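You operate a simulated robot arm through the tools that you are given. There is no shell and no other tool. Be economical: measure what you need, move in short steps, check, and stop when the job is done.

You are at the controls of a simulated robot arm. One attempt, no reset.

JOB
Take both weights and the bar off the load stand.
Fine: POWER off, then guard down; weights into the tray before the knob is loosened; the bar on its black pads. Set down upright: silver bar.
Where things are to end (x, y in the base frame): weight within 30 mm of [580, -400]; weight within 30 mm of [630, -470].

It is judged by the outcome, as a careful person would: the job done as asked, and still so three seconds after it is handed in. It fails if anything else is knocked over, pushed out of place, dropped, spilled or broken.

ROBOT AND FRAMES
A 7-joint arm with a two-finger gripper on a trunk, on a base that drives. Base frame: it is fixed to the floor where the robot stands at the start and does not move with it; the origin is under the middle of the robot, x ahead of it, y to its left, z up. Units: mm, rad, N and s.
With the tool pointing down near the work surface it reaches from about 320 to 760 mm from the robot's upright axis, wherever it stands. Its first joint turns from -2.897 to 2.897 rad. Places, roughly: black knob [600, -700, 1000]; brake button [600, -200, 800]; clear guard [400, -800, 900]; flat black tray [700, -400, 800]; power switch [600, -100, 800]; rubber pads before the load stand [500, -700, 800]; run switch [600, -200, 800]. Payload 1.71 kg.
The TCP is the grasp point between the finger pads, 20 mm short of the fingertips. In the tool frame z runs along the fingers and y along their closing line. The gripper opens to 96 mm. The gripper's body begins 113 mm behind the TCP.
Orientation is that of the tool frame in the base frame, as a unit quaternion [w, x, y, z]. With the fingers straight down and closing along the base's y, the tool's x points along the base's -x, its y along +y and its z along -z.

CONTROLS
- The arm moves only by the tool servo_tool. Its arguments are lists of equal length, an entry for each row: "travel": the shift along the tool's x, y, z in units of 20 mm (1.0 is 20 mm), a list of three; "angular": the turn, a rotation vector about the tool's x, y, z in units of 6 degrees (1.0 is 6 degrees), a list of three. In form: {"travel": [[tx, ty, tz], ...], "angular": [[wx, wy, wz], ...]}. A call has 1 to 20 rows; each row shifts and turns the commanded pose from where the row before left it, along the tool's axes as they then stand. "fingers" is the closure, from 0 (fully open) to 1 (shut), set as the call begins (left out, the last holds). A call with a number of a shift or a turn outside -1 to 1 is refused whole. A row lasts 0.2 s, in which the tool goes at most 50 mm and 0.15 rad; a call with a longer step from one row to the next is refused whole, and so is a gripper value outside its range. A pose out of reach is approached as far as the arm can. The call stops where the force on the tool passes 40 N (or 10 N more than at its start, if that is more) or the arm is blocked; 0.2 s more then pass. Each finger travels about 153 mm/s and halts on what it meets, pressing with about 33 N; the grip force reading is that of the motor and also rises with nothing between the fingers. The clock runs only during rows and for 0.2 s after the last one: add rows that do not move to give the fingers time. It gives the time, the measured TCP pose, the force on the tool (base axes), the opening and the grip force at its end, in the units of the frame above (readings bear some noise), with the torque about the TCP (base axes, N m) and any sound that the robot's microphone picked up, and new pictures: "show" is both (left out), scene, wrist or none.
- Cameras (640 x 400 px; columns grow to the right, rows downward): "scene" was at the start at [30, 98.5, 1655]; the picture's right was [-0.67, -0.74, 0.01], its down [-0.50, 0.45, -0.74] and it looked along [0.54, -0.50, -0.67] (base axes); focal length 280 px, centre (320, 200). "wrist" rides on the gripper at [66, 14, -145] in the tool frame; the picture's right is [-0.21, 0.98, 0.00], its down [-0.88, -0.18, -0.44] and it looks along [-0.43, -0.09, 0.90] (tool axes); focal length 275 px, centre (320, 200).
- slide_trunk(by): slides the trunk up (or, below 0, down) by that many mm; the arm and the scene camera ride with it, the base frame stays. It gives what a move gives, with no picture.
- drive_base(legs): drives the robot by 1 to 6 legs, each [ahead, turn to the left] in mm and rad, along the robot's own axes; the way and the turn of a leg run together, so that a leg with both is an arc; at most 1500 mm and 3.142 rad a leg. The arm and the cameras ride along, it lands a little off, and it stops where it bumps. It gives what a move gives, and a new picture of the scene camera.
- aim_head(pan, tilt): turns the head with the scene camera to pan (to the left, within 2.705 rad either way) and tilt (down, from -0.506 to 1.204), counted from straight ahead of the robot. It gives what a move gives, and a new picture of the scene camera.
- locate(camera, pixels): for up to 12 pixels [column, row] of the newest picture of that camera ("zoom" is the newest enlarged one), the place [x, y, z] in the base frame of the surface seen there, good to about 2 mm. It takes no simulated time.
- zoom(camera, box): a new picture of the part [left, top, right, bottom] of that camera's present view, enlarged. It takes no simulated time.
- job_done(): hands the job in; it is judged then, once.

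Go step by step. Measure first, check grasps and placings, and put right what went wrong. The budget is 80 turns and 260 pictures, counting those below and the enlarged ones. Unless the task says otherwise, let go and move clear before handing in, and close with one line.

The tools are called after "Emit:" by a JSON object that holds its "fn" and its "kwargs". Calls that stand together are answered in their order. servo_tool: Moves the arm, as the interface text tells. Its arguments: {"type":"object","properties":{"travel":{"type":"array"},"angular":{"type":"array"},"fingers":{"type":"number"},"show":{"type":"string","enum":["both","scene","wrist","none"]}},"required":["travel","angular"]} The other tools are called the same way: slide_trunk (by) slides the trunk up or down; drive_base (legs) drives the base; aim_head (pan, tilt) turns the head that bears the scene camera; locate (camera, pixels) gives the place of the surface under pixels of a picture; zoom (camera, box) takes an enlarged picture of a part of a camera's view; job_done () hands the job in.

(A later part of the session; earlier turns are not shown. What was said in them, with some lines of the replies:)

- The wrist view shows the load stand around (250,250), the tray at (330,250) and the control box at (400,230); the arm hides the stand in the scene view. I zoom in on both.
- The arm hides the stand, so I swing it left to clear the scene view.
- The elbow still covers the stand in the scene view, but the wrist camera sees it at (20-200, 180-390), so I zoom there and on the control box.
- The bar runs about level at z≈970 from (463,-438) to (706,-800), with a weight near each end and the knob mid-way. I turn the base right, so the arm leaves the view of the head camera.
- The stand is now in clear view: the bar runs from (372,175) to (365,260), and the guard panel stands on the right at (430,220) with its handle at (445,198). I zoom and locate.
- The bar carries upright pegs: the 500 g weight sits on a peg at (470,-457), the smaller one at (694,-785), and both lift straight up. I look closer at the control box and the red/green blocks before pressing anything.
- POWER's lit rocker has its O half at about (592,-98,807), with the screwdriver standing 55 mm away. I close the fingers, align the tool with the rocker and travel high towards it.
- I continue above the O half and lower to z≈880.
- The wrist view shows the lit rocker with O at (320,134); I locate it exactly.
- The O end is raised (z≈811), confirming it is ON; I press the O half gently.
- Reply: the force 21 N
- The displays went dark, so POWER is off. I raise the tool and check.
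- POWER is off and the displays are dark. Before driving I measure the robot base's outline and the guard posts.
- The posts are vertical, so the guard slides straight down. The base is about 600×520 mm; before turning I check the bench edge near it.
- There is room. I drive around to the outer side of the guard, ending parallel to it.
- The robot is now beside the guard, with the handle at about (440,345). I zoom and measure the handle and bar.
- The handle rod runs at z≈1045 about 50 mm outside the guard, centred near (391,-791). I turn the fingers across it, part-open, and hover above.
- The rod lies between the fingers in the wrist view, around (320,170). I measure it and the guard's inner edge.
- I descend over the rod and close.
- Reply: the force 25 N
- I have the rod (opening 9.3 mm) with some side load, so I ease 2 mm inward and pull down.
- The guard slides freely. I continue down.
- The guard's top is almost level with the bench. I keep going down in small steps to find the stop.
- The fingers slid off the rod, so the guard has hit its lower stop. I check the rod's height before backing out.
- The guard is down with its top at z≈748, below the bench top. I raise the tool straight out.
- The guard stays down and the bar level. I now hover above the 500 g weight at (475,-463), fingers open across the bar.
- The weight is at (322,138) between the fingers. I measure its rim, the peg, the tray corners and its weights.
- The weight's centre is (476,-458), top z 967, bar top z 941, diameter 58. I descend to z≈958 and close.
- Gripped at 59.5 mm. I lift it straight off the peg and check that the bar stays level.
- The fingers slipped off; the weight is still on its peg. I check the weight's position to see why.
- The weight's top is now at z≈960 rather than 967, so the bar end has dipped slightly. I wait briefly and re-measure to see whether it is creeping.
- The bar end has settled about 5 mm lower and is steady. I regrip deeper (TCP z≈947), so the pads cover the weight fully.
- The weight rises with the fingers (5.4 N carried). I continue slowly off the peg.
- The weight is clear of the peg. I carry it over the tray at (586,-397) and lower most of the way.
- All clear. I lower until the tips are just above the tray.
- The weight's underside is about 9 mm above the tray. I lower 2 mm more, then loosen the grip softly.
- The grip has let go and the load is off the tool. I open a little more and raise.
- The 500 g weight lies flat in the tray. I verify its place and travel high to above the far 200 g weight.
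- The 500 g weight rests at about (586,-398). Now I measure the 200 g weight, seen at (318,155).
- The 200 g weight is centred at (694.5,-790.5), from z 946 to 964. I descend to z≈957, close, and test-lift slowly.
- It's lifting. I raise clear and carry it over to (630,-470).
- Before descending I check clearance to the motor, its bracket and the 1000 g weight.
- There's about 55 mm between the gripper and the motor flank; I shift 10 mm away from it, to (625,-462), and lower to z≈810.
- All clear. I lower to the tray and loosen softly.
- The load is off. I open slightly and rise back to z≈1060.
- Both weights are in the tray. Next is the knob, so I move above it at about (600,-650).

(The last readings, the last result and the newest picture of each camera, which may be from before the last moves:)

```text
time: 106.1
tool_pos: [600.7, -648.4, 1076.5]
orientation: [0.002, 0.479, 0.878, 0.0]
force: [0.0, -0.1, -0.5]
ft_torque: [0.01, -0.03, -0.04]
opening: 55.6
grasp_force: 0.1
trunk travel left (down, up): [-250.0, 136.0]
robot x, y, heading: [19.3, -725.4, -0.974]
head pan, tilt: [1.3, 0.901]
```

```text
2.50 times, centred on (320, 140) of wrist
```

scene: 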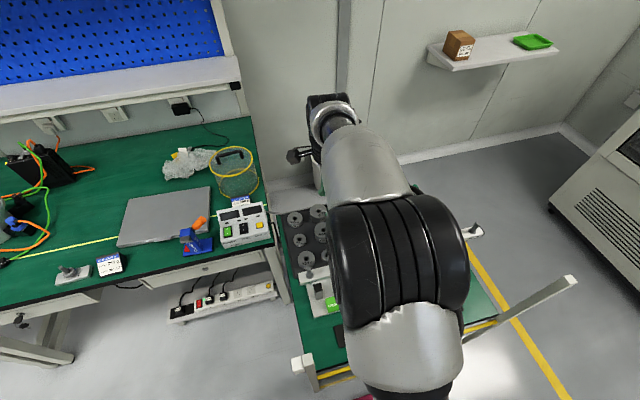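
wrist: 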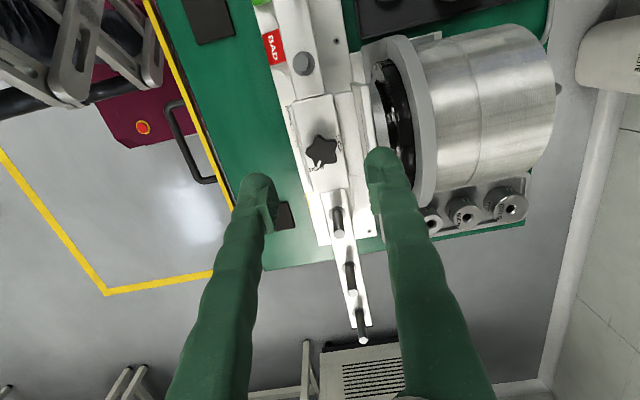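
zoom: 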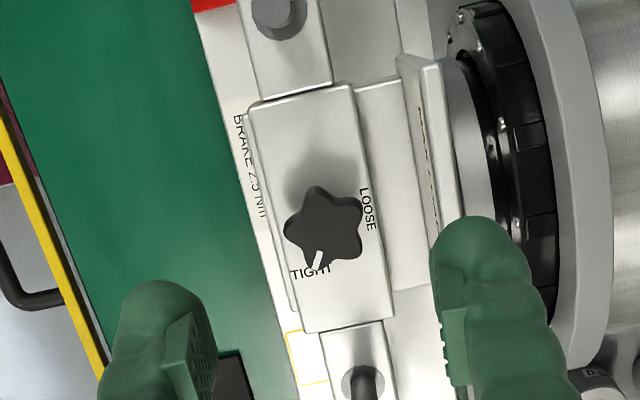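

The knob's pointer reads TIGHT, and LOOSE lies about 120° counter-clockwise seen from above. I measure the knob.

Emit:
{"fn": "locate", "kwargs": {"camera": "zoom", "pixels": [[325, 225], [290, 222], [360, 212], [318, 190], [315, 262], [355, 250], [345, 195], [300, 250], [280, 130], [350, 300], [370, 210], [311, 273]]}}

```text
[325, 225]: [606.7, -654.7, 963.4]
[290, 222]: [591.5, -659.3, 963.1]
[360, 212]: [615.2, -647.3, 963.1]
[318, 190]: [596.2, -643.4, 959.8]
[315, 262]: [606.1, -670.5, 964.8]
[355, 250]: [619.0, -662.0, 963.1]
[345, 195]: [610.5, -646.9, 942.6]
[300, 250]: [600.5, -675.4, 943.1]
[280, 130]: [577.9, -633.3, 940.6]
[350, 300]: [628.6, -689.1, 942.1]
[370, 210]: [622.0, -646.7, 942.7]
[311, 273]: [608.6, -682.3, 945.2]
```

Knob centre is about (605.5,-656), top z 963, with the clamp face at z 942. I check the plate behind it for finger clearance.

Emit:
{"fn": "locate", "kwargs": {"camera": "zoom", "pixels": [[405, 65], [435, 65], [412, 150], [425, 240], [385, 180], [390, 280], [440, 150], [405, 240], [430, 180], [460, 100]]}}

Emit:
{"fn": "zoom", "kwargs": {"camera": "wrist", "box": [290, 110, 360, 180]}}

```text
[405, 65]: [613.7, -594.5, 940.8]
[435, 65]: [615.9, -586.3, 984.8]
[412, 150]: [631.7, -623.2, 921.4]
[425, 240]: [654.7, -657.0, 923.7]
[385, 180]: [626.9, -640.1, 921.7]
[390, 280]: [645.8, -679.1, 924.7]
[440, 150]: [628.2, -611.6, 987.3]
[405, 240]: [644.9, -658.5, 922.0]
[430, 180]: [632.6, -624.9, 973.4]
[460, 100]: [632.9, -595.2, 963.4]
```

```text
5.71 times, centred on (325, 145) of wrist
```

zoom: 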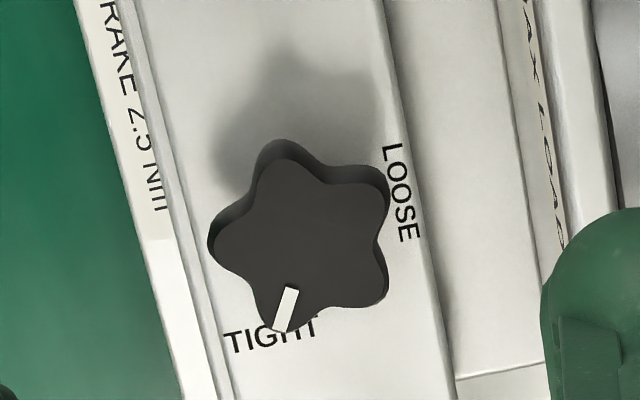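

The plate sits 39 mm from the knob's axis; with 44 mm opening the fingers clear it. I align with a lobe and valley, and descend with the tips just above the clamp.

Emit:
{"fn": "servo_tool", "kwargs": {"travel": [[0, 0, 0], [0, 0, 0], [-0.43, 0.09, 0.5], [0, 0, 0.8], [0, 0, 0.8], [0, 0, 0.8], [0, 0, 0.8], [0, 0, 0.8], [0, 0, 0.5], [0, 0, 0.4], [0, 0, 0]], "angular": [[0, 0, 0.62], [0, 0, 0.62], [0, 0, 0], [0, 0, 0], [0, 0, 0], [0, 0, 0], [0, 0, 0], [0, 0, 0], [0, 0, 0], [0, 0, 0], [0, 0, 0]], "fingers": 0.54, "show": "wrist"}}

Emit:
{"fn": "zoom", "kwargs": {"camera": "wrist", "box": [240, 120, 400, 260]}}

```text
time: 108.5
tool_pos: [606.8, -657.2, 969.2]
orientation: [0.003, 0.535, 0.845, 0.0]
force: [0.2, 0.4, 0.2]
ft_torque: [-0.01, 0.0, 0.0]
opening: 44.0
grasp_force: 0.0
trunk travel left (down, up): [-250.0, 136.0]
robot x, y, heading: [22.5, -728.0, -0.974]
head pan, tilt: [1.3, 0.901]
```

wrist: 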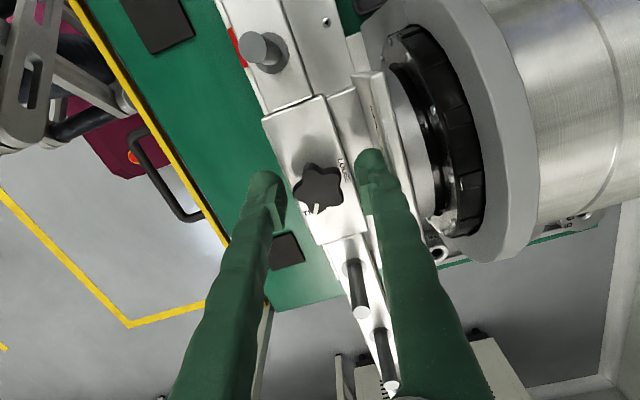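

```text
2.86 times, centred on (320, 190) of wrist
```

zoom: 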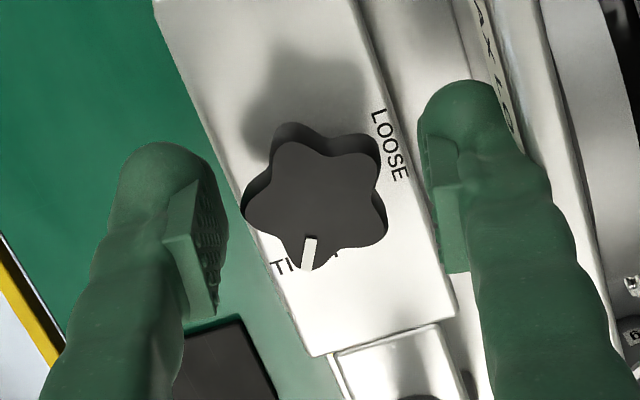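

The knob is centred between the fingers. I lower 2 mm and close on it.

Emit:
{"fn": "servo_tool", "kwargs": {"travel": [[0, 0, 0.1], [0, 0, 0]], "angular": [[0, 0, 0], [0, 0, 0]], "show": "none"}}

Emit:
{"fn": "servo_tool", "kwargs": {"travel": [[0, 0, 0], [0, 0, 0], [0, 0, 0]], "angular": [[0, 0, 0], [0, 0, 0], [0, 0, 0]], "fingers": 1, "show": "none"}}

Emit:
{"fn": "servo_tool", "kwargs": {"travel": [[0, 0, 0], [0, 0, 0], [0, 0, 0], [0, 0, 0], [0, 0, 0]], "angular": [[0, 0, -0.8], [0, 0, -0.8], [0, 0, -0.8], [0, 0, -0.8], [0, 0, -0.8]], "show": "wrist"}}

```text
time: 109.1
tool_pos: [607.9, -655.0, 967.8]
orientation: [0.003, 0.535, 0.845, -0.001]
force: [-0.2, 0.3, 0.6]
ft_torque: [0.03, 0.01, 0.0]
opening: 44.2
grasp_force: 0.1
trunk travel left (down, up): [-250.0, 136.0]
robot x, y, heading: [18.9, -729.5, -0.974]
head pan, tilt: [1.3, 0.901]
```

```text
time: 109.9
tool_pos: [605.3, -656.4, 966.6]
orientation: [0.001, 0.535, 0.845, 0.0]
force: [-7.0, -3.4, -0.3]
ft_torque: [-0.06, 0.11, 0.01]
opening: 30.1
grasp_force: 32.8
trunk travel left (down, up): [-250.0, 136.0]
robot x, y, heading: [17.4, -731.3, -0.974]
head pan, tilt: [1.3, 0.901]
```

```text
time: 111.1
tool_pos: [605.1, -655.4, 967.3]
orientation: [0.002, 0.347, 0.938, 0.0]
force: [-11.1, -4.8, 0.0]
ft_torque: [-0.11, 0.43, -0.07]
opening: 30.1
grasp_force: 32.6
trunk travel left (down, up): [-250.0, 136.0]
robot x, y, heading: [22.4, -730.5, -0.977]
head pan, tilt: [1.3, 0.901]
```

wrist: 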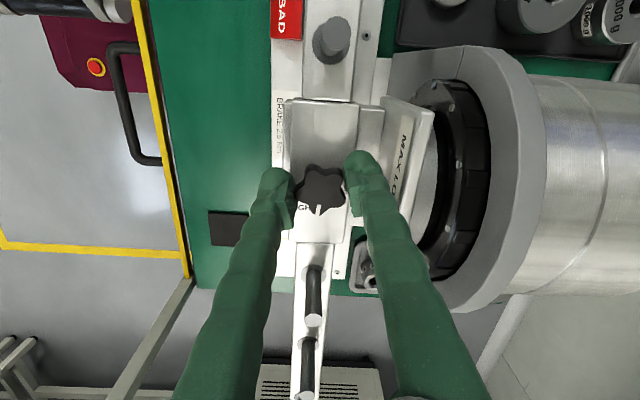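

The knob turns with the tool (the pointer has left TIGHT). I continue.

Emit:
{"fn": "servo_tool", "kwargs": {"travel": [[0, 0, 0], [0, 0, 0], [0, 0, 0], [0, 0, 0], [0, 0, 0], [0, 0, 0], [0, 0, 0], [0, 0, 0], [0, 0, 0], [0, 0, 0]], "angular": [[0, 0, -0.8], [0, 0, -0.8], [0, 0, -0.8], [0, 0, -0.8], [0, 0, -0.8], [0, 0, -0.8], [0, 0, -0.8], [0, 0, -0.8], [0, 0, -0.8], [0, 0, -0.8]], "show": "wrist"}}

Emit:
{"fn": "zoom", "kwargs": {"camera": "wrist", "box": [240, 120, 400, 260]}}

```text
time: 113.3
tool_pos: [605.7, -658.1, 967.6]
orientation: [0.0, -0.064, 0.998, -0.002]
force: [-16.6, -17.7, -3.6]
ft_torque: [-0.43, 0.69, -0.11]
opening: 30.0
grasp_force: 33.4
trunk travel left (down, up): [-250.0, 136.0]
robot x, y, heading: [22.5, -729.8, -0.974]
head pan, tilt: [1.3, 0.901]
```

wrist: 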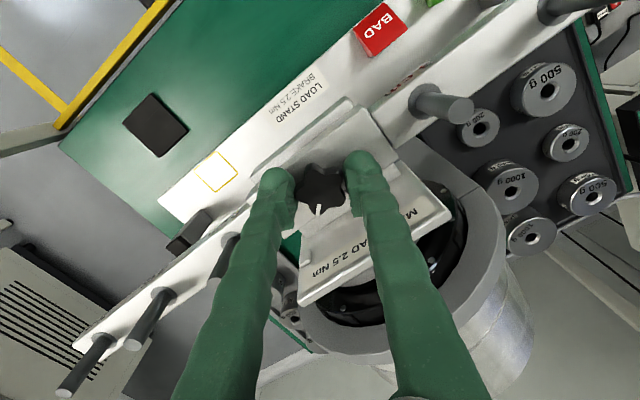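

```text
2.86 times, centred on (320, 190) of wrist
```

zoom: 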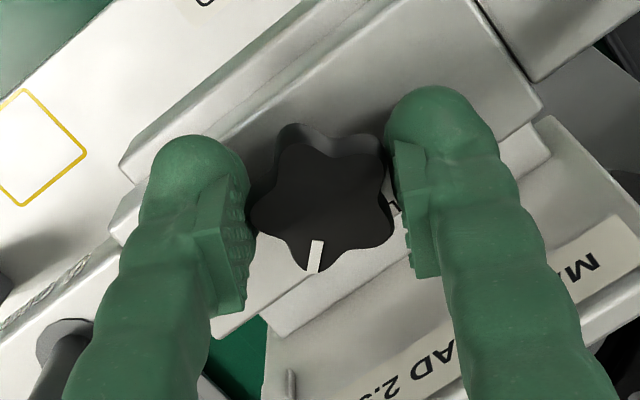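

72° are turned, with the knob following. I relieve the side load slightly and continue.

Emit:
{"fn": "servo_tool", "kwargs": {"travel": [[0.04, -0.04, 0], [0.04, -0.04, 0], [0, 0, 0], [0, 0, 0], [0, 0, 0], [0, 0, 0], [0, 0, 0]], "angular": [[0, 0, 0], [0, 0, -0.8], [0, 0, -0.8], [0, 0, -0.8], [0, 0, -0.8], [0, 0, -0.8], [0, 0, -0.8]], "show": "wrist"}}

Emit:
{"fn": "zoom", "kwargs": {"camera": "wrist", "box": [240, 120, 400, 260]}}

```text
time: 114.9
tool_pos: [606.1, -660.6, 967.2]
orientation: [0.002, -0.311, 0.95, -0.002]
force: [-8.6, -14.5, 1.3]
ft_torque: [-0.49, 0.63, -0.07]
opening: 30.0
grasp_force: 32.8
trunk travel left (down, up): [-250.0, 136.0]
robot x, y, heading: [20.6, -728.4, -0.975]
head pan, tilt: [1.3, 0.901]
```

wrist: 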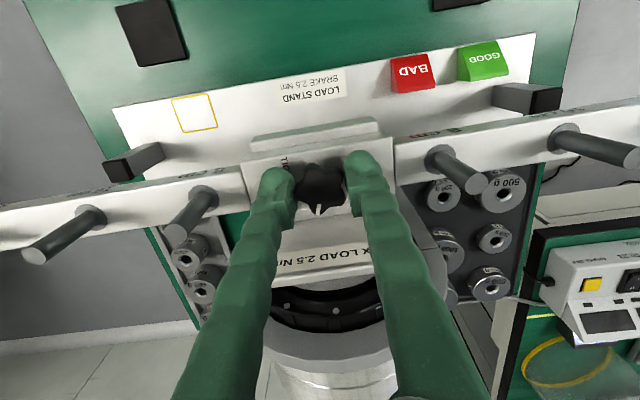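

```text
2.86 times, centred on (320, 190) of wrist
```

zoom: 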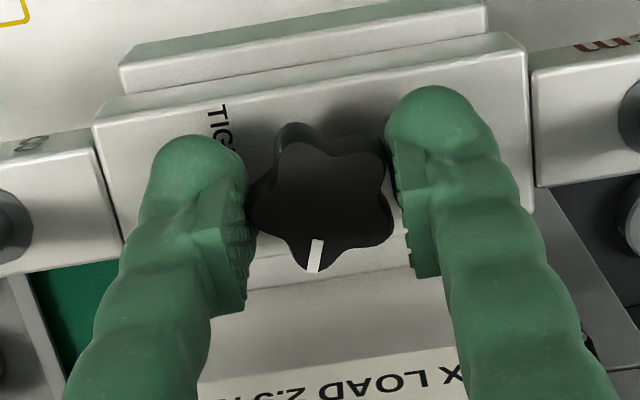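

101° turned with low torque, and LOOSE is nearly reached. I turn a little further.

Emit:
{"fn": "servo_tool", "kwargs": {"travel": [[0, -0.05, 0], [0, 0, 0], [0, 0, 0], [0, 0, 0]], "angular": [[0, 0, -0.8], [0, 0, -0.8], [0, 0, -0.8], [0, 0, -0.8]], "show": "wrist"}}

Emit:
{"fn": "zoom", "kwargs": {"camera": "wrist", "box": [240, 120, 400, 260]}}

```text
time: 115.9
tool_pos: [605.6, -659.7, 968.2]
orientation: [0.002, -0.465, 0.885, -0.002]
force: [-9.0, -14.1, 1.8]
ft_torque: [-0.55, 0.42, -0.03]
opening: 30.1
grasp_force: 32.7
trunk travel left (down, up): [-250.0, 136.0]
robot x, y, heading: [19.8, -730.1, -0.972]
head pan, tilt: [1.3, 0.901]
```

wrist: 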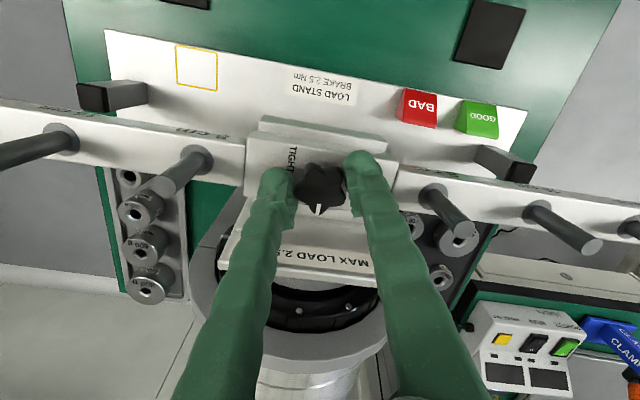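

```text
2.86 times, centred on (320, 190) of wrist
```

zoom: 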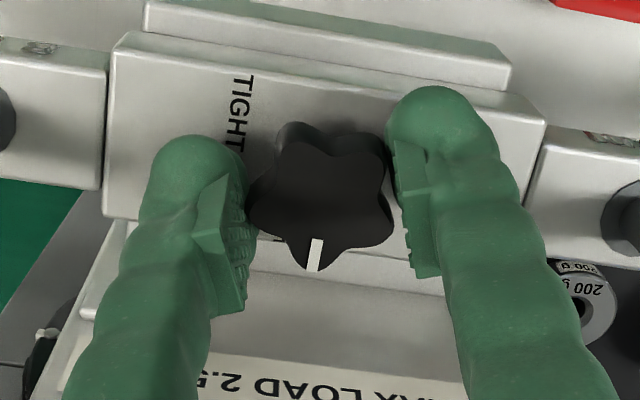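

About 121° turned; the LOOSE label now peeks out left of the pointer at (270,238). I let go, rise and look.

Emit:
{"fn": "servo_tool", "kwargs": {"travel": [[0, 0, 0], [0, 0, 0], [0, 0, -0.5], [0, 0, -1], [0, 0, -1], [0, 0, -1], [0, 0, -1], [0, 0, -1]], "angular": [[0, 0, 0], [0, 0, 0], [0, 0, 0], [0, 0, 0], [0, 0, 0], [0, 0, 0], [0, 0, 0], [0, 0, 0]], "fingers": 0.5, "show": "wrist"}}

Emit:
{"fn": "zoom", "kwargs": {"camera": "wrist", "box": [240, 80, 400, 220]}}

```text
time: 117.7
tool_pos: [605.2, -657.9, 1077.6]
orientation: [0.001, -0.465, 0.885, -0.002]
force: [0.2, 0.0, -0.2]
ft_torque: [0.0, -0.01, -0.03]
opening: 48.1
grasp_force: 0.0
trunk travel left (down, up): [-250.0, 136.0]
robot x, y, heading: [17.3, -731.0, -0.974]
head pan, tilt: [1.3, 0.901]
```

wrist: 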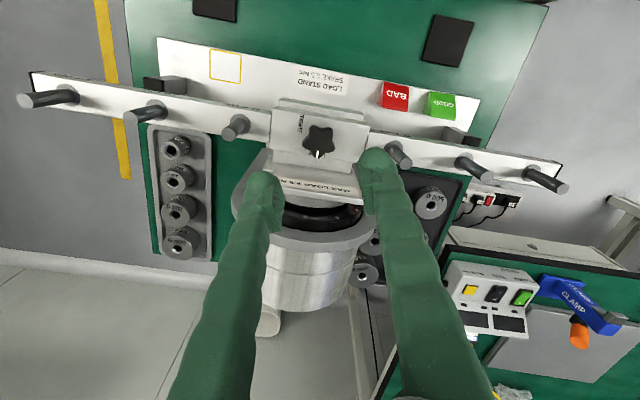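

```text
2.86 times, centred on (320, 150) of wrist
```

zoom: 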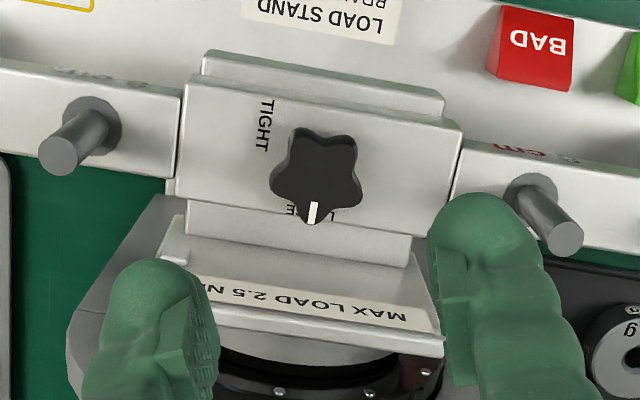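

The pointer stands at LOOSE. Now I measure the clamp block and cradle, to plan lifting the bar by its centre.

Emit:
{"fn": "locate", "kwargs": {"camera": "zoom", "pixels": [[240, 95], [400, 120], [215, 195], [400, 225], [300, 72], [380, 85], [300, 57], [260, 220], [370, 245], [300, 255], [350, 275], [250, 265]]}}

Emit:
{"fn": "locate", "kwargs": {"camera": "wrist", "pixels": [[60, 85], [60, 97], [200, 112], [420, 145], [540, 168], [35, 72], [560, 165], [215, 8], [448, 40], [20, 100], [395, 150], [235, 122]]}}

Emit:
{"fn": "zoom", "kwargs": {"camera": "wrist", "box": [20, 60, 340, 220]}}

```text
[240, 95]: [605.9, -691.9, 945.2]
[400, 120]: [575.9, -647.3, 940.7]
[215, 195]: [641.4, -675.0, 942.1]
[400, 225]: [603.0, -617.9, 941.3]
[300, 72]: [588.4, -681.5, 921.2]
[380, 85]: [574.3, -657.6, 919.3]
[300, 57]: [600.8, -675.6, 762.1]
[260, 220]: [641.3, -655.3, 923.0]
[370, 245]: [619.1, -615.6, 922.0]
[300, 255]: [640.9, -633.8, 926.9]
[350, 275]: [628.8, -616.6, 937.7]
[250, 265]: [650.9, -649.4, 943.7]
```

```text
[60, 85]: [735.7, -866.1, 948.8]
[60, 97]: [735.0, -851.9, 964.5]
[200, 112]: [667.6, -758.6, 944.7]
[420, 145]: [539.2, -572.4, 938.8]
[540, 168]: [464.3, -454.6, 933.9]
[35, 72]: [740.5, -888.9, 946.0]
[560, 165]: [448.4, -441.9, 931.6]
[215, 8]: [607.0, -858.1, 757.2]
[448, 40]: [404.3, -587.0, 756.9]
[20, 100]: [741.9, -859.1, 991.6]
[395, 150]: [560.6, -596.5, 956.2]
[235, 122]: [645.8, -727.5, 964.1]
```

```text
2.00 times, centred on (180, 140) of wrist
```

zoom: 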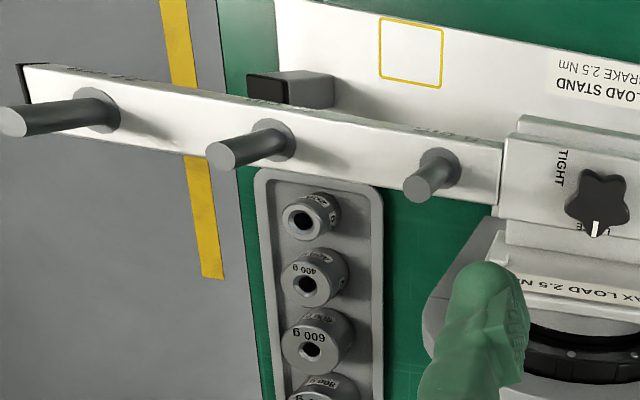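

The block is 40 mm wide with its top at z 942, and shelves at z 921 on both sides; the bar is centred on the knob. I turn the fingers across the block and descend to just above it.

Emit:
{"fn": "servo_tool", "kwargs": {"travel": [[0, 0, 0], [0, 0, 0], [0, 0, 0], [0, 0, 0], [0, 0, 0], [0, 0, 0], [0, 0, 0], [0, 0, 0], [0, 0, 0], [0, 0, 0], [0, 0, 0], [0, 0, 0], [0, 0, 0.8], [0, 0, 0.8], [0, 0, 0.8], [0, 0, 0.8], [0, 0, 0.8], [0, 0, 0]], "angular": [[0, 0, -0.931], [0, 0, -0.931], [0, 0, -0.931], [0, 0, -0.931], [0, 0, -0.931], [0, 0, -0.931], [0, 0, -0.931], [0, 0, -0.931], [0, 0, -0.931], [0, 0, -0.931], [0, 0, -0.931], [0, 0, -0.931], [0, 0, 0], [0, 0, 0], [0, 0, 0], [0, 0, 0], [0, 0, 0], [0, 0, 0]], "show": "wrist"}}

Emit:
{"fn": "zoom", "kwargs": {"camera": "wrist", "box": [220, 100, 420, 260]}}

```text
time: 121.5
tool_pos: [605.0, -658.4, 997.9]
orientation: [0.0, 0.876, -0.482, 0.001]
force: [-0.3, -0.9, 0.4]
ft_torque: [-0.02, 0.01, -0.01]
opening: 48.2
grasp_force: 0.1
trunk travel left (down, up): [-250.0, 136.0]
robot x, y, heading: [17.8, -729.0, -0.973]
head pan, tilt: [1.3, 0.901]
```

wrist: 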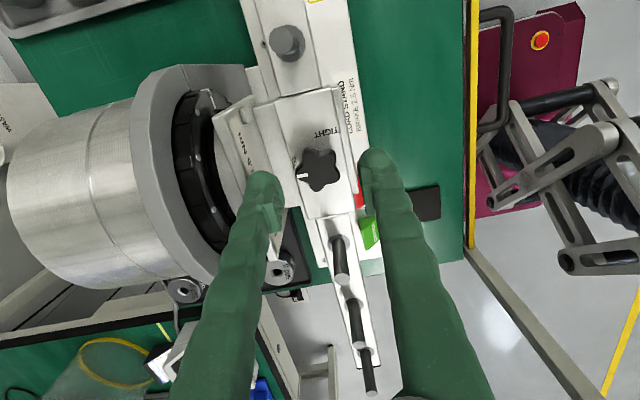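

```text
2.50 times, centred on (320, 180) of wrist
```

zoom: 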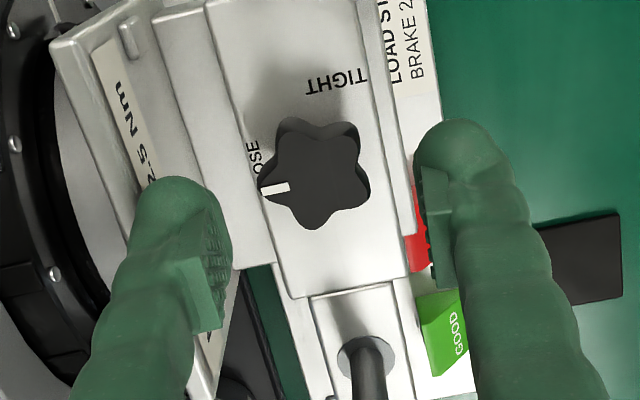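

The fingers line up with the block, with the rear finger between block and plate. I shift 1 mm and descend in small steps.

Emit:
{"fn": "servo_tool", "kwargs": {"travel": [[0, -0.06, 0.4], [0, 0, 0.4], [0, 0, 0.4], [0, 0, 0.4], [0, 0, 0.4], [0, 0, 0.3], [0, 0, 0.2], [0, 0, 0.1], [0, 0, 0]], "angular": [[0, 0, 0], [0, 0, 0], [0, 0, 0], [0, 0, 0], [0, 0, 0], [0, 0, 0], [0, 0, 0], [0, 0, 0], [0, 0, 0]], "show": "wrist"}}

Emit:
{"fn": "zoom", "kwargs": {"camera": "wrist", "box": [220, 100, 420, 260]}}

```text
time: 123.5
tool_pos: [606.8, -656.9, 945.0]
orientation: [0.0, 0.876, -0.482, 0.002]
force: [-0.1, 0.5, 0.2]
ft_torque: [-0.05, 0.01, 0.0]
opening: 47.5
grasp_force: 0.0
trunk travel left (down, up): [-250.0, 136.0]
robot x, y, heading: [21.1, -730.1, -0.98]
head pan, tilt: [1.3, 0.901]
```

wrist: 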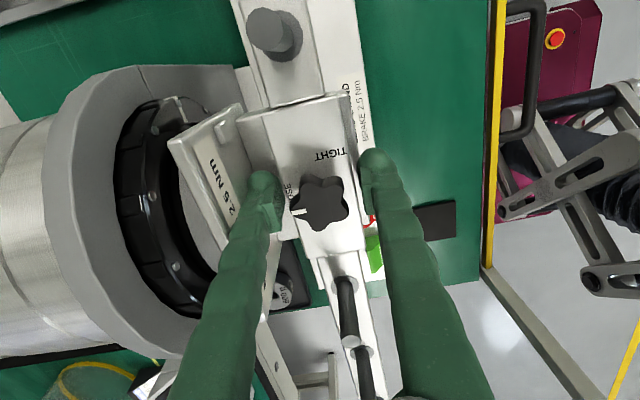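

```text
2.50 times, centred on (320, 180) of wrist
```

zoom: 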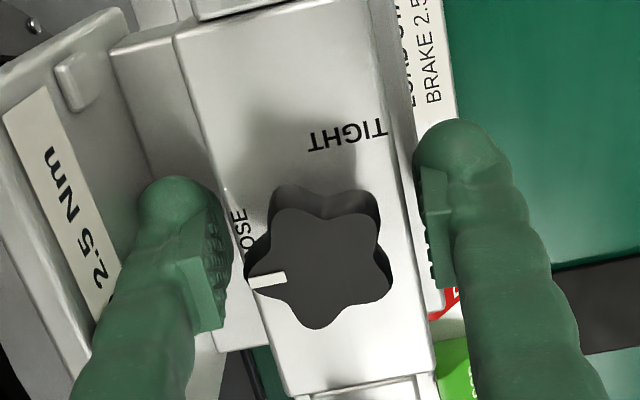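

The fingers straddle the block without contact. I close and test-lift very gently.

Emit:
{"fn": "servo_tool", "kwargs": {"travel": [[0, 0, 0], [0, 0, 0], [0, 0, 0], [0, 0, 0]], "angular": [[0, 0, 0], [0, 0, 0], [0, 0, 0], [0, 0, 0]], "fingers": 1, "show": "none"}}

Emit:
{"fn": "servo_tool", "kwargs": {"travel": [[0, 0, -0.1], [0, 0, -0.1], [0, 0, -0.1], [0, 0, -0.1], [0, 0, 0]], "angular": [[0, 0, 0], [0, 0, 0], [0, 0, 0], [0, 0, 0], [0, 0, 0]], "show": "wrist"}}

Emit:
{"fn": "locate", "kwargs": {"camera": "wrist", "pixels": [[300, 130], [330, 130], [285, 60], [340, 265]]}}

```text
time: 124.5
tool_pos: [606.3, -658.4, 945.4]
orientation: [0.0, 0.877, -0.481, 0.003]
force: [-0.4, -0.4, -0.3]
ft_torque: [-0.02, 0.03, 0.01]
opening: 41.2
grasp_force: 33.4
trunk travel left (down, up): [-250.0, 136.0]
robot x, y, heading: [20.9, -727.3, -0.976]
head pan, tilt: [1.3, 0.901]
```

```text
time: 125.7
tool_pos: [607.2, -657.7, 953.1]
orientation: [-0.001, 0.876, -0.482, 0.001]
force: [0.1, -0.5, -5.4]
ft_torque: [-0.01, 0.02, -0.02]
opening: 40.8
grasp_force: 33.9
trunk travel left (down, up): [-250.0, 136.0]
robot x, y, heading: [19.7, -725.0, -0.974]
head pan, tilt: [1.3, 0.901]
```

wrist: 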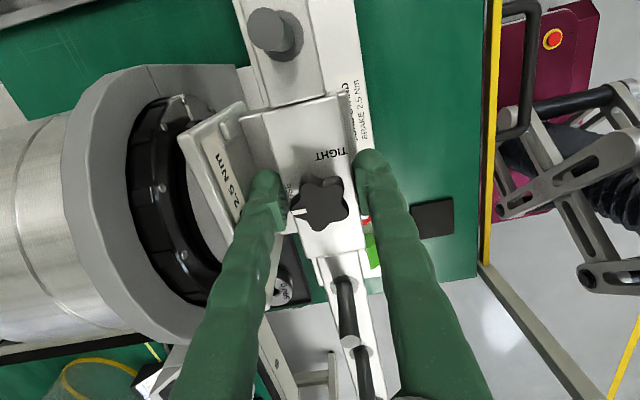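

```text
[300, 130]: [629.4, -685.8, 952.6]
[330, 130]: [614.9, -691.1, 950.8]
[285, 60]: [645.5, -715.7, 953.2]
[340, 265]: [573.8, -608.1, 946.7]
```

The whole bar comes up (5.4 N). I continue lifting slowly.

Emit:
{"fn": "servo_tool", "kwargs": {"travel": [[0, 0, -0.2], [0, 0, -0.3], [0, 0, -0.3], [0, 0, -0.3], [0, 0, -0.3], [0, 0, -0.3], [0, 0, -0.3], [0, 0, -0.3], [0, 0, -0.3], [0, 0, -0.3], [0, 0, -0.3], [0, 0, 0]], "angular": [[0, 0, 0], [0, 0, 0], [0, 0, 0], [0, 0, 0], [0, 0, 0], [0, 0, 0], [0, 0, 0], [0, 0, 0], [0, 0, 0], [0, 0, 0], [0, 0, 0], [0, 0, 0]]}}

Emit:
{"fn": "zoom", "kwargs": {"camera": "scene", "box": [270, 180, 510, 390]}}

```text
time: 128.3
tool_pos: [607.4, -657.8, 1017.2]
orientation: [0.001, 0.876, -0.482, 0.002]
force: [0.4, -0.3, -5.7]
ft_torque: [-0.01, 0.03, 0.01]
opening: 41.0
grasp_force: 33.2
trunk travel left (down, up): [-250.0, 136.0]
robot x, y, heading: [22.0, -727.8, -0.976]
head pan, tilt: [1.3, 0.901]
```

scene: 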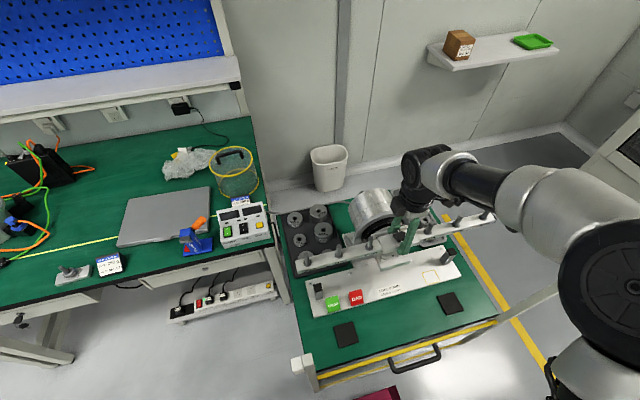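
wrist: 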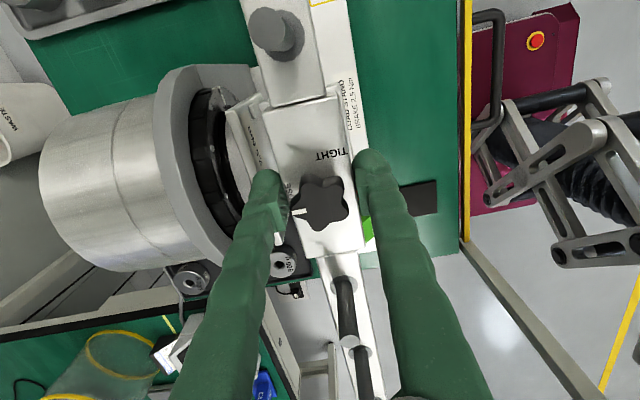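

```text
1.90 times, centred on (390, 285) of scene
```

zoom: 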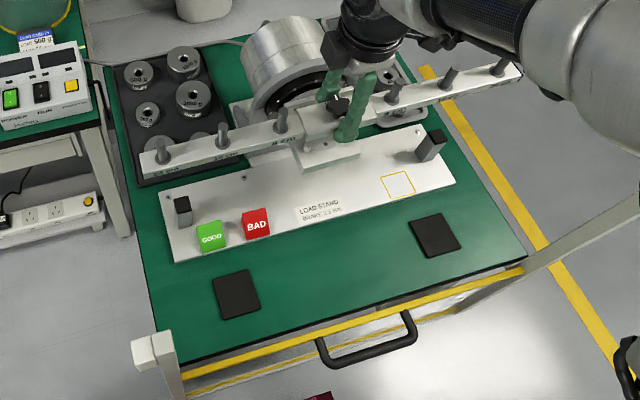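

The bar is out of the cradle, held level. I measure its ends, its underside edge and the pads.

Emit:
{"fn": "locate", "kwargs": {"camera": "zoom", "pixels": [[146, 155], [146, 170], [200, 158], [520, 72], [450, 97], [237, 295], [435, 235], [215, 282], [258, 305], [416, 222], [457, 246], [335, 160]]}}

Emit:
{"fn": "zoom", "kwargs": {"camera": "scene", "box": [285, 190, 405, 290]}}

```text
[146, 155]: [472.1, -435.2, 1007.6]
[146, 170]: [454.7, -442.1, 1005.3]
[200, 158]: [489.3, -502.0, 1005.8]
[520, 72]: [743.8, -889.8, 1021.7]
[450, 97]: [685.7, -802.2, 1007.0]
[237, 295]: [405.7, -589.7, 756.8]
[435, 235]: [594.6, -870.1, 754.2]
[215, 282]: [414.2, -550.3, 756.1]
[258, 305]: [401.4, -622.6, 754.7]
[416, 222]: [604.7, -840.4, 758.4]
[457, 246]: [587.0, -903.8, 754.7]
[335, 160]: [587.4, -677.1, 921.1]
```

```text
4.00 times, centred on (345, 240) of scene
```

zoom: 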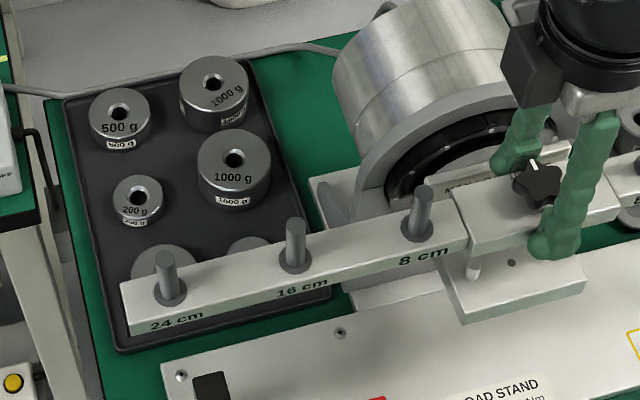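

The bar's underside is about 24 mm below the TCP, and pad centres are (406,-588) and (595,-869), tops z≈756. I carry it out over the pads' midpoint (501,-729) and lower to z≈815.

Emit:
{"fn": "servo_tool", "kwargs": {"travel": [[0.02, 0.8, 0], [0.02, 0.8, 0], [0.02, 0.8, 0], [0.02, 0.8, 0], [0.02, 0.8, 0], [0.02, 0.8, 0], [0.02, 0.8, 0], [0.02, 0.8, 0], [0, 0, 0.5], [0, 0, 0.9], [0, 0, 0.9], [0, 0, 0.9], [0, 0, 0.9], [0, 0, 0.9], [0, 0, 0.9], [0, 0, 0.9], [0, 0, 0.9], [0, 0, 0.9], [0, 0, 0.9], [0, 0, 0.5]], "angular": [[0, 0, 0], [0, 0, 0], [0, 0, 0], [0, 0, 0], [0, 0, 0], [0, 0, 0], [0, 0, 0], [0, 0, 0], [0, 0, 0], [0, 0, 0], [0, 0, 0], [0, 0, 0], [0, 0, 0], [0, 0, 0], [0, 0, 0], [0, 0, 0], [0, 0, 0], [0, 0, 0], [0, 0, 0], [0, 0, 0]]}}

Emit:
{"fn": "zoom", "kwargs": {"camera": "scene", "box": [270, 220, 510, 390]}}

```text
time: 132.5
tool_pos: [501.3, -727.7, 818.2]
orientation: [0.0, 0.876, -0.482, 0.002]
force: [0.3, 0.0, -5.4]
ft_torque: [0.01, 0.01, -0.01]
opening: 41.0
grasp_force: 32.5
trunk travel left (down, up): [-250.0, 136.0]
robot x, y, heading: [21.1, -731.3, -0.978]
head pan, tilt: [1.3, 0.901]
```

scene: 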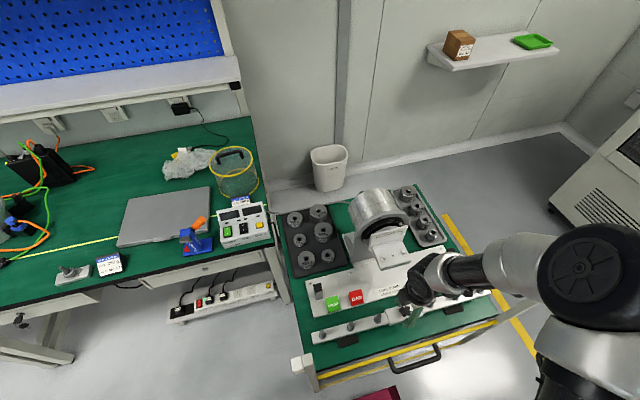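
wrist: 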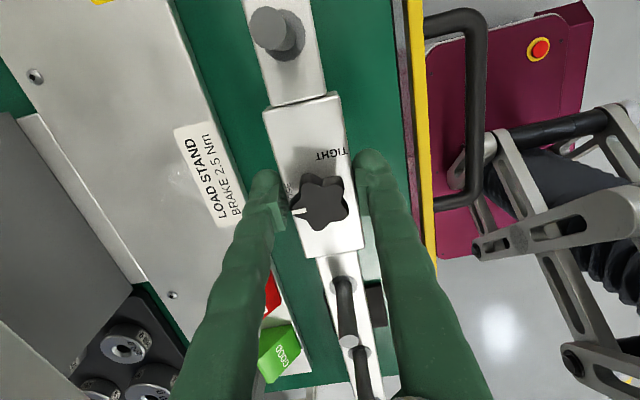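

```text
2.35 times, centred on (390, 305) of scene
```

zoom: 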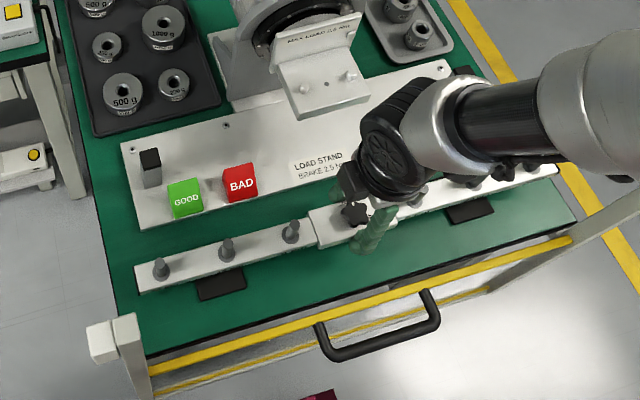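

The bar hangs level over the pads. I lower in small steps until they take its weight.

Emit:
{"fn": "servo_tool", "kwargs": {"travel": [[0, 0, 0.4], [0, 0, 0.4], [0, 0, 0.4], [0, 0, 0.3], [0, 0, 0.1], [0, 0, 0.1], [0, 0, 0.1], [0, 0, 0]], "angular": [[0, 0, 0], [0, 0, 0], [0, 0, 0], [0, 0, 0], [0, 0, 0], [0, 0, 0], [0, 0, 0], [0, 0, 0]], "show": "scene"}}

Emit:
{"fn": "zoom", "kwargs": {"camera": "scene", "box": [290, 270, 510, 370]}}

```text
time: 134.3
tool_pos: [502.2, -729.9, 781.6]
orientation: [0.0, 0.876, -0.482, 0.001]
force: [-0.2, -0.2, -3.4]
ft_torque: [0.51, 0.31, 0.0]
opening: 40.9
grasp_force: 32.9
trunk travel left (down, up): [-250.0, 136.0]
robot x, y, heading: [18.5, -727.8, -0.97]
head pan, tilt: [1.3, 0.901]
```

scene: 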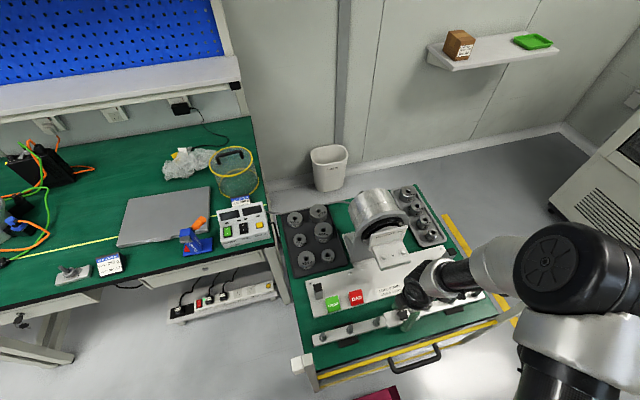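

```text
2.91 times, centred on (400, 320) of scene
```

zoom: 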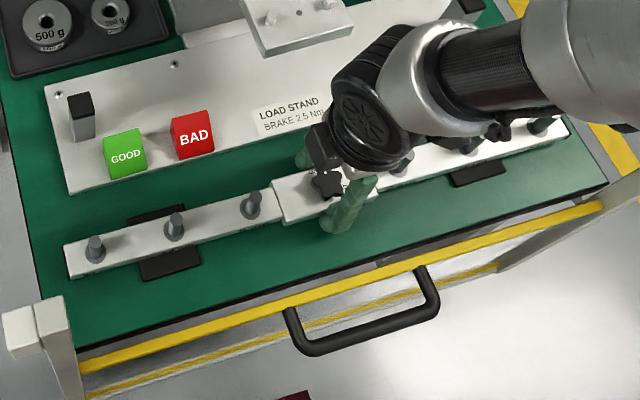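

The near end touches first, as the bar hangs about 1.2° off level. I level it by that much and settle it.

Emit:
{"fn": "servo_tool", "kwargs": {"travel": [[0, 0, 0], [0, 0, 0], [0, 0, 0.05], [0, 0, 0]], "angular": [[0, -0.1, 0], [0, -0.1, 0], [0, 0, 0], [0, 0, 0]], "show": "none"}}

```text
time: 135.3
tool_pos: [501.7, -730.2, 780.3]
orientation: [-0.006, 0.876, -0.483, -0.008]
force: [0.2, -0.2, -4.8]
ft_torque: [-0.02, 0.01, -0.01]
opening: 41.0
grasp_force: 32.9
trunk travel left (down, up): [-250.0, 136.0]
robot x, y, heading: [22.0, -729.2, -0.973]
head pan, tilt: [1.3, 0.901]
```

Levelled: the torque is gone and the bar hangs just above both pads. I lower by a millimetre or two more.

Emit:
{"fn": "servo_tool", "kwargs": {"travel": [[0, 0, 0.05], [0, 0, 0.05], [0, 0, 0.05], [0, 0, 0]], "angular": [[0, 0, 0], [0, 0, 0], [0, 0, 0], [0, 0, 0]], "show": "none"}}

```text
time: 136.3
tool_pos: [502.0, -729.9, 778.7]
orientation: [-0.006, 0.876, -0.481, -0.007]
force: [-2.1, -2.6, 22.1]
ft_torque: [0.1, 0.26, 0.02]
opening: 41.2
grasp_force: 33.0
trunk travel left (down, up): [-250.0, 136.0]
robot x, y, heading: [19.4, -729.9, -0.978]
head pan, tilt: [1.3, 0.901]
```

The bar is seated on both pads (22 N). I ease off, open, and check before rising.

Emit:
{"fn": "servo_tool", "kwargs": {"travel": [[0, 0, -0.05], [0, 0, 0]], "angular": [[0, 0, 0], [0, 0, 0]], "show": "none"}}

Emit:
{"fn": "servo_tool", "kwargs": {"travel": [[0, 0, 0], [0, 0, 0], [0, 0, 0]], "angular": [[0, 0, 0], [0, 0, 0], [0, 0, 0]], "fingers": 0.4, "show": "none"}}

Emit:
{"fn": "servo_tool", "kwargs": {"travel": [[0, 0, -0.3], [0, 0, -0.5], [0, 0, -0.8], [0, 0, -1], [0, 0, -1], [0, 0, -1], [0, 0, -1], [0, 0, -1], [0, 0, -1], [0, 0, -1], [0, 0, -1], [0, 0, -1], [0, 0, -1], [0, 0, -1], [0, 0, -1]], "angular": [[0, 0, 0], [0, 0, 0], [0, 0, 0], [0, 0, 0], [0, 0, 0], [0, 0, 0], [0, 0, 0], [0, 0, 0], [0, 0, 0], [0, 0, 0], [0, 0, 0], [0, 0, 0], [0, 0, 0], [0, 0, 0], [0, 0, 0]]}}

Emit:
{"fn": "zoom", "kwargs": {"camera": "scene", "box": [270, 190, 510, 390]}}

```text
time: 136.9
tool_pos: [501.4, -730.0, 778.8]
orientation: [-0.005, 0.876, -0.481, -0.007]
force: [1.7, -1.3, 9.5]
ft_torque: [-0.19, -0.24, 0.1]
opening: 40.9
grasp_force: 33.0
trunk travel left (down, up): [-250.0, 136.0]
robot x, y, heading: [18.9, -730.1, -0.974]
head pan, tilt: [1.3, 0.901]
```

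```text
time: 137.7
tool_pos: [503.1, -728.8, 778.4]
orientation: [-0.005, 0.876, -0.482, -0.007]
force: [0.2, 0.3, -0.6]
ft_torque: [0.0, 0.02, 0.01]
opening: 57.7
grasp_force: 0.0
trunk travel left (down, up): [-250.0, 136.0]
robot x, y, heading: [21.5, -730.9, -0.978]
head pan, tilt: [1.3, 0.901]
```

```text
time: 140.9
tool_pos: [502.4, -733.9, 1050.9]
orientation: [-0.005, 0.877, -0.481, -0.007]
force: [0.0, -0.5, 0.5]
ft_torque: [-0.02, 0.01, 0.01]
opening: 57.5
grasp_force: 0.0
trunk travel left (down, up): [-250.0, 136.0]
robot x, y, heading: [20.4, -730.4, -0.972]
head pan, tilt: [1.3, 0.901]
```

scene: 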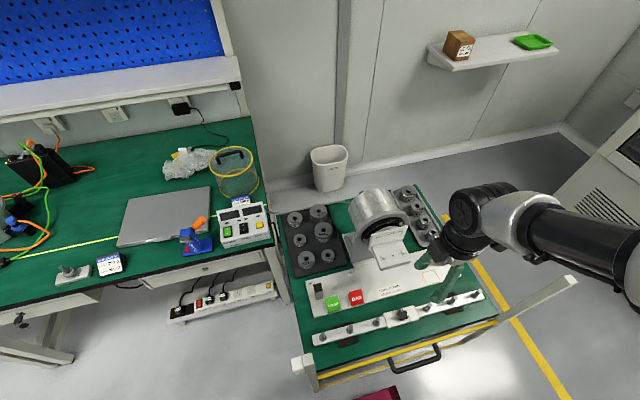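
wrist: 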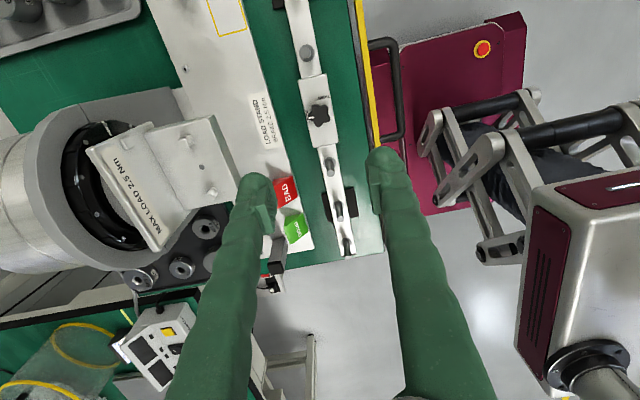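

```text
2.00 times, centred on (390, 290) of scene
```

zoom: 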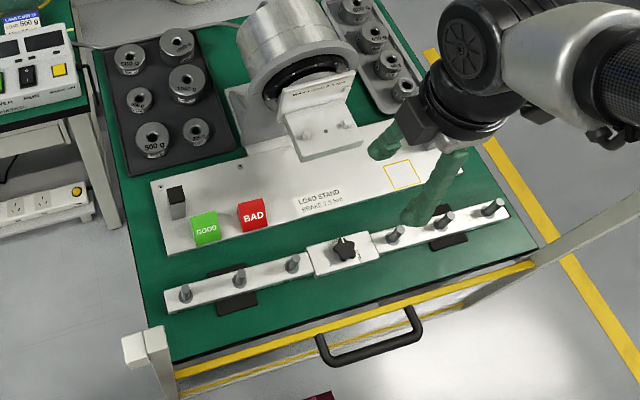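

The bar sits upright on both pads, the guard is down, and the tool is clear. One last check of both weights' places and the bar's level.

Emit:
{"fn": "locate", "kwargs": {"camera": "zoom", "pixels": [[140, 140], [165, 136], [190, 127], [204, 124], [180, 305], [490, 218], [340, 335]]}}

```text
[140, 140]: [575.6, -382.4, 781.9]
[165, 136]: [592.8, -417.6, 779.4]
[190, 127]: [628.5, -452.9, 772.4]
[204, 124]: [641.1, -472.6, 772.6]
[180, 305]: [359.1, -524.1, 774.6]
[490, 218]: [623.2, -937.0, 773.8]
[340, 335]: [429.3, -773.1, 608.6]
```

The weights rest at about (585,-399) and (629,-463), both within 30 mm of their places, and the bar is level on the pads (z≈774 at each end). I hand in.

Emit:
{"fn": "job_done", "kwargs": {}}

```text
The job is handed in.
```

Job handed in: I switched POWER off, lowered the guard, put both weights in the tray, then loosened the knob and set the bar upright on its two black pads.
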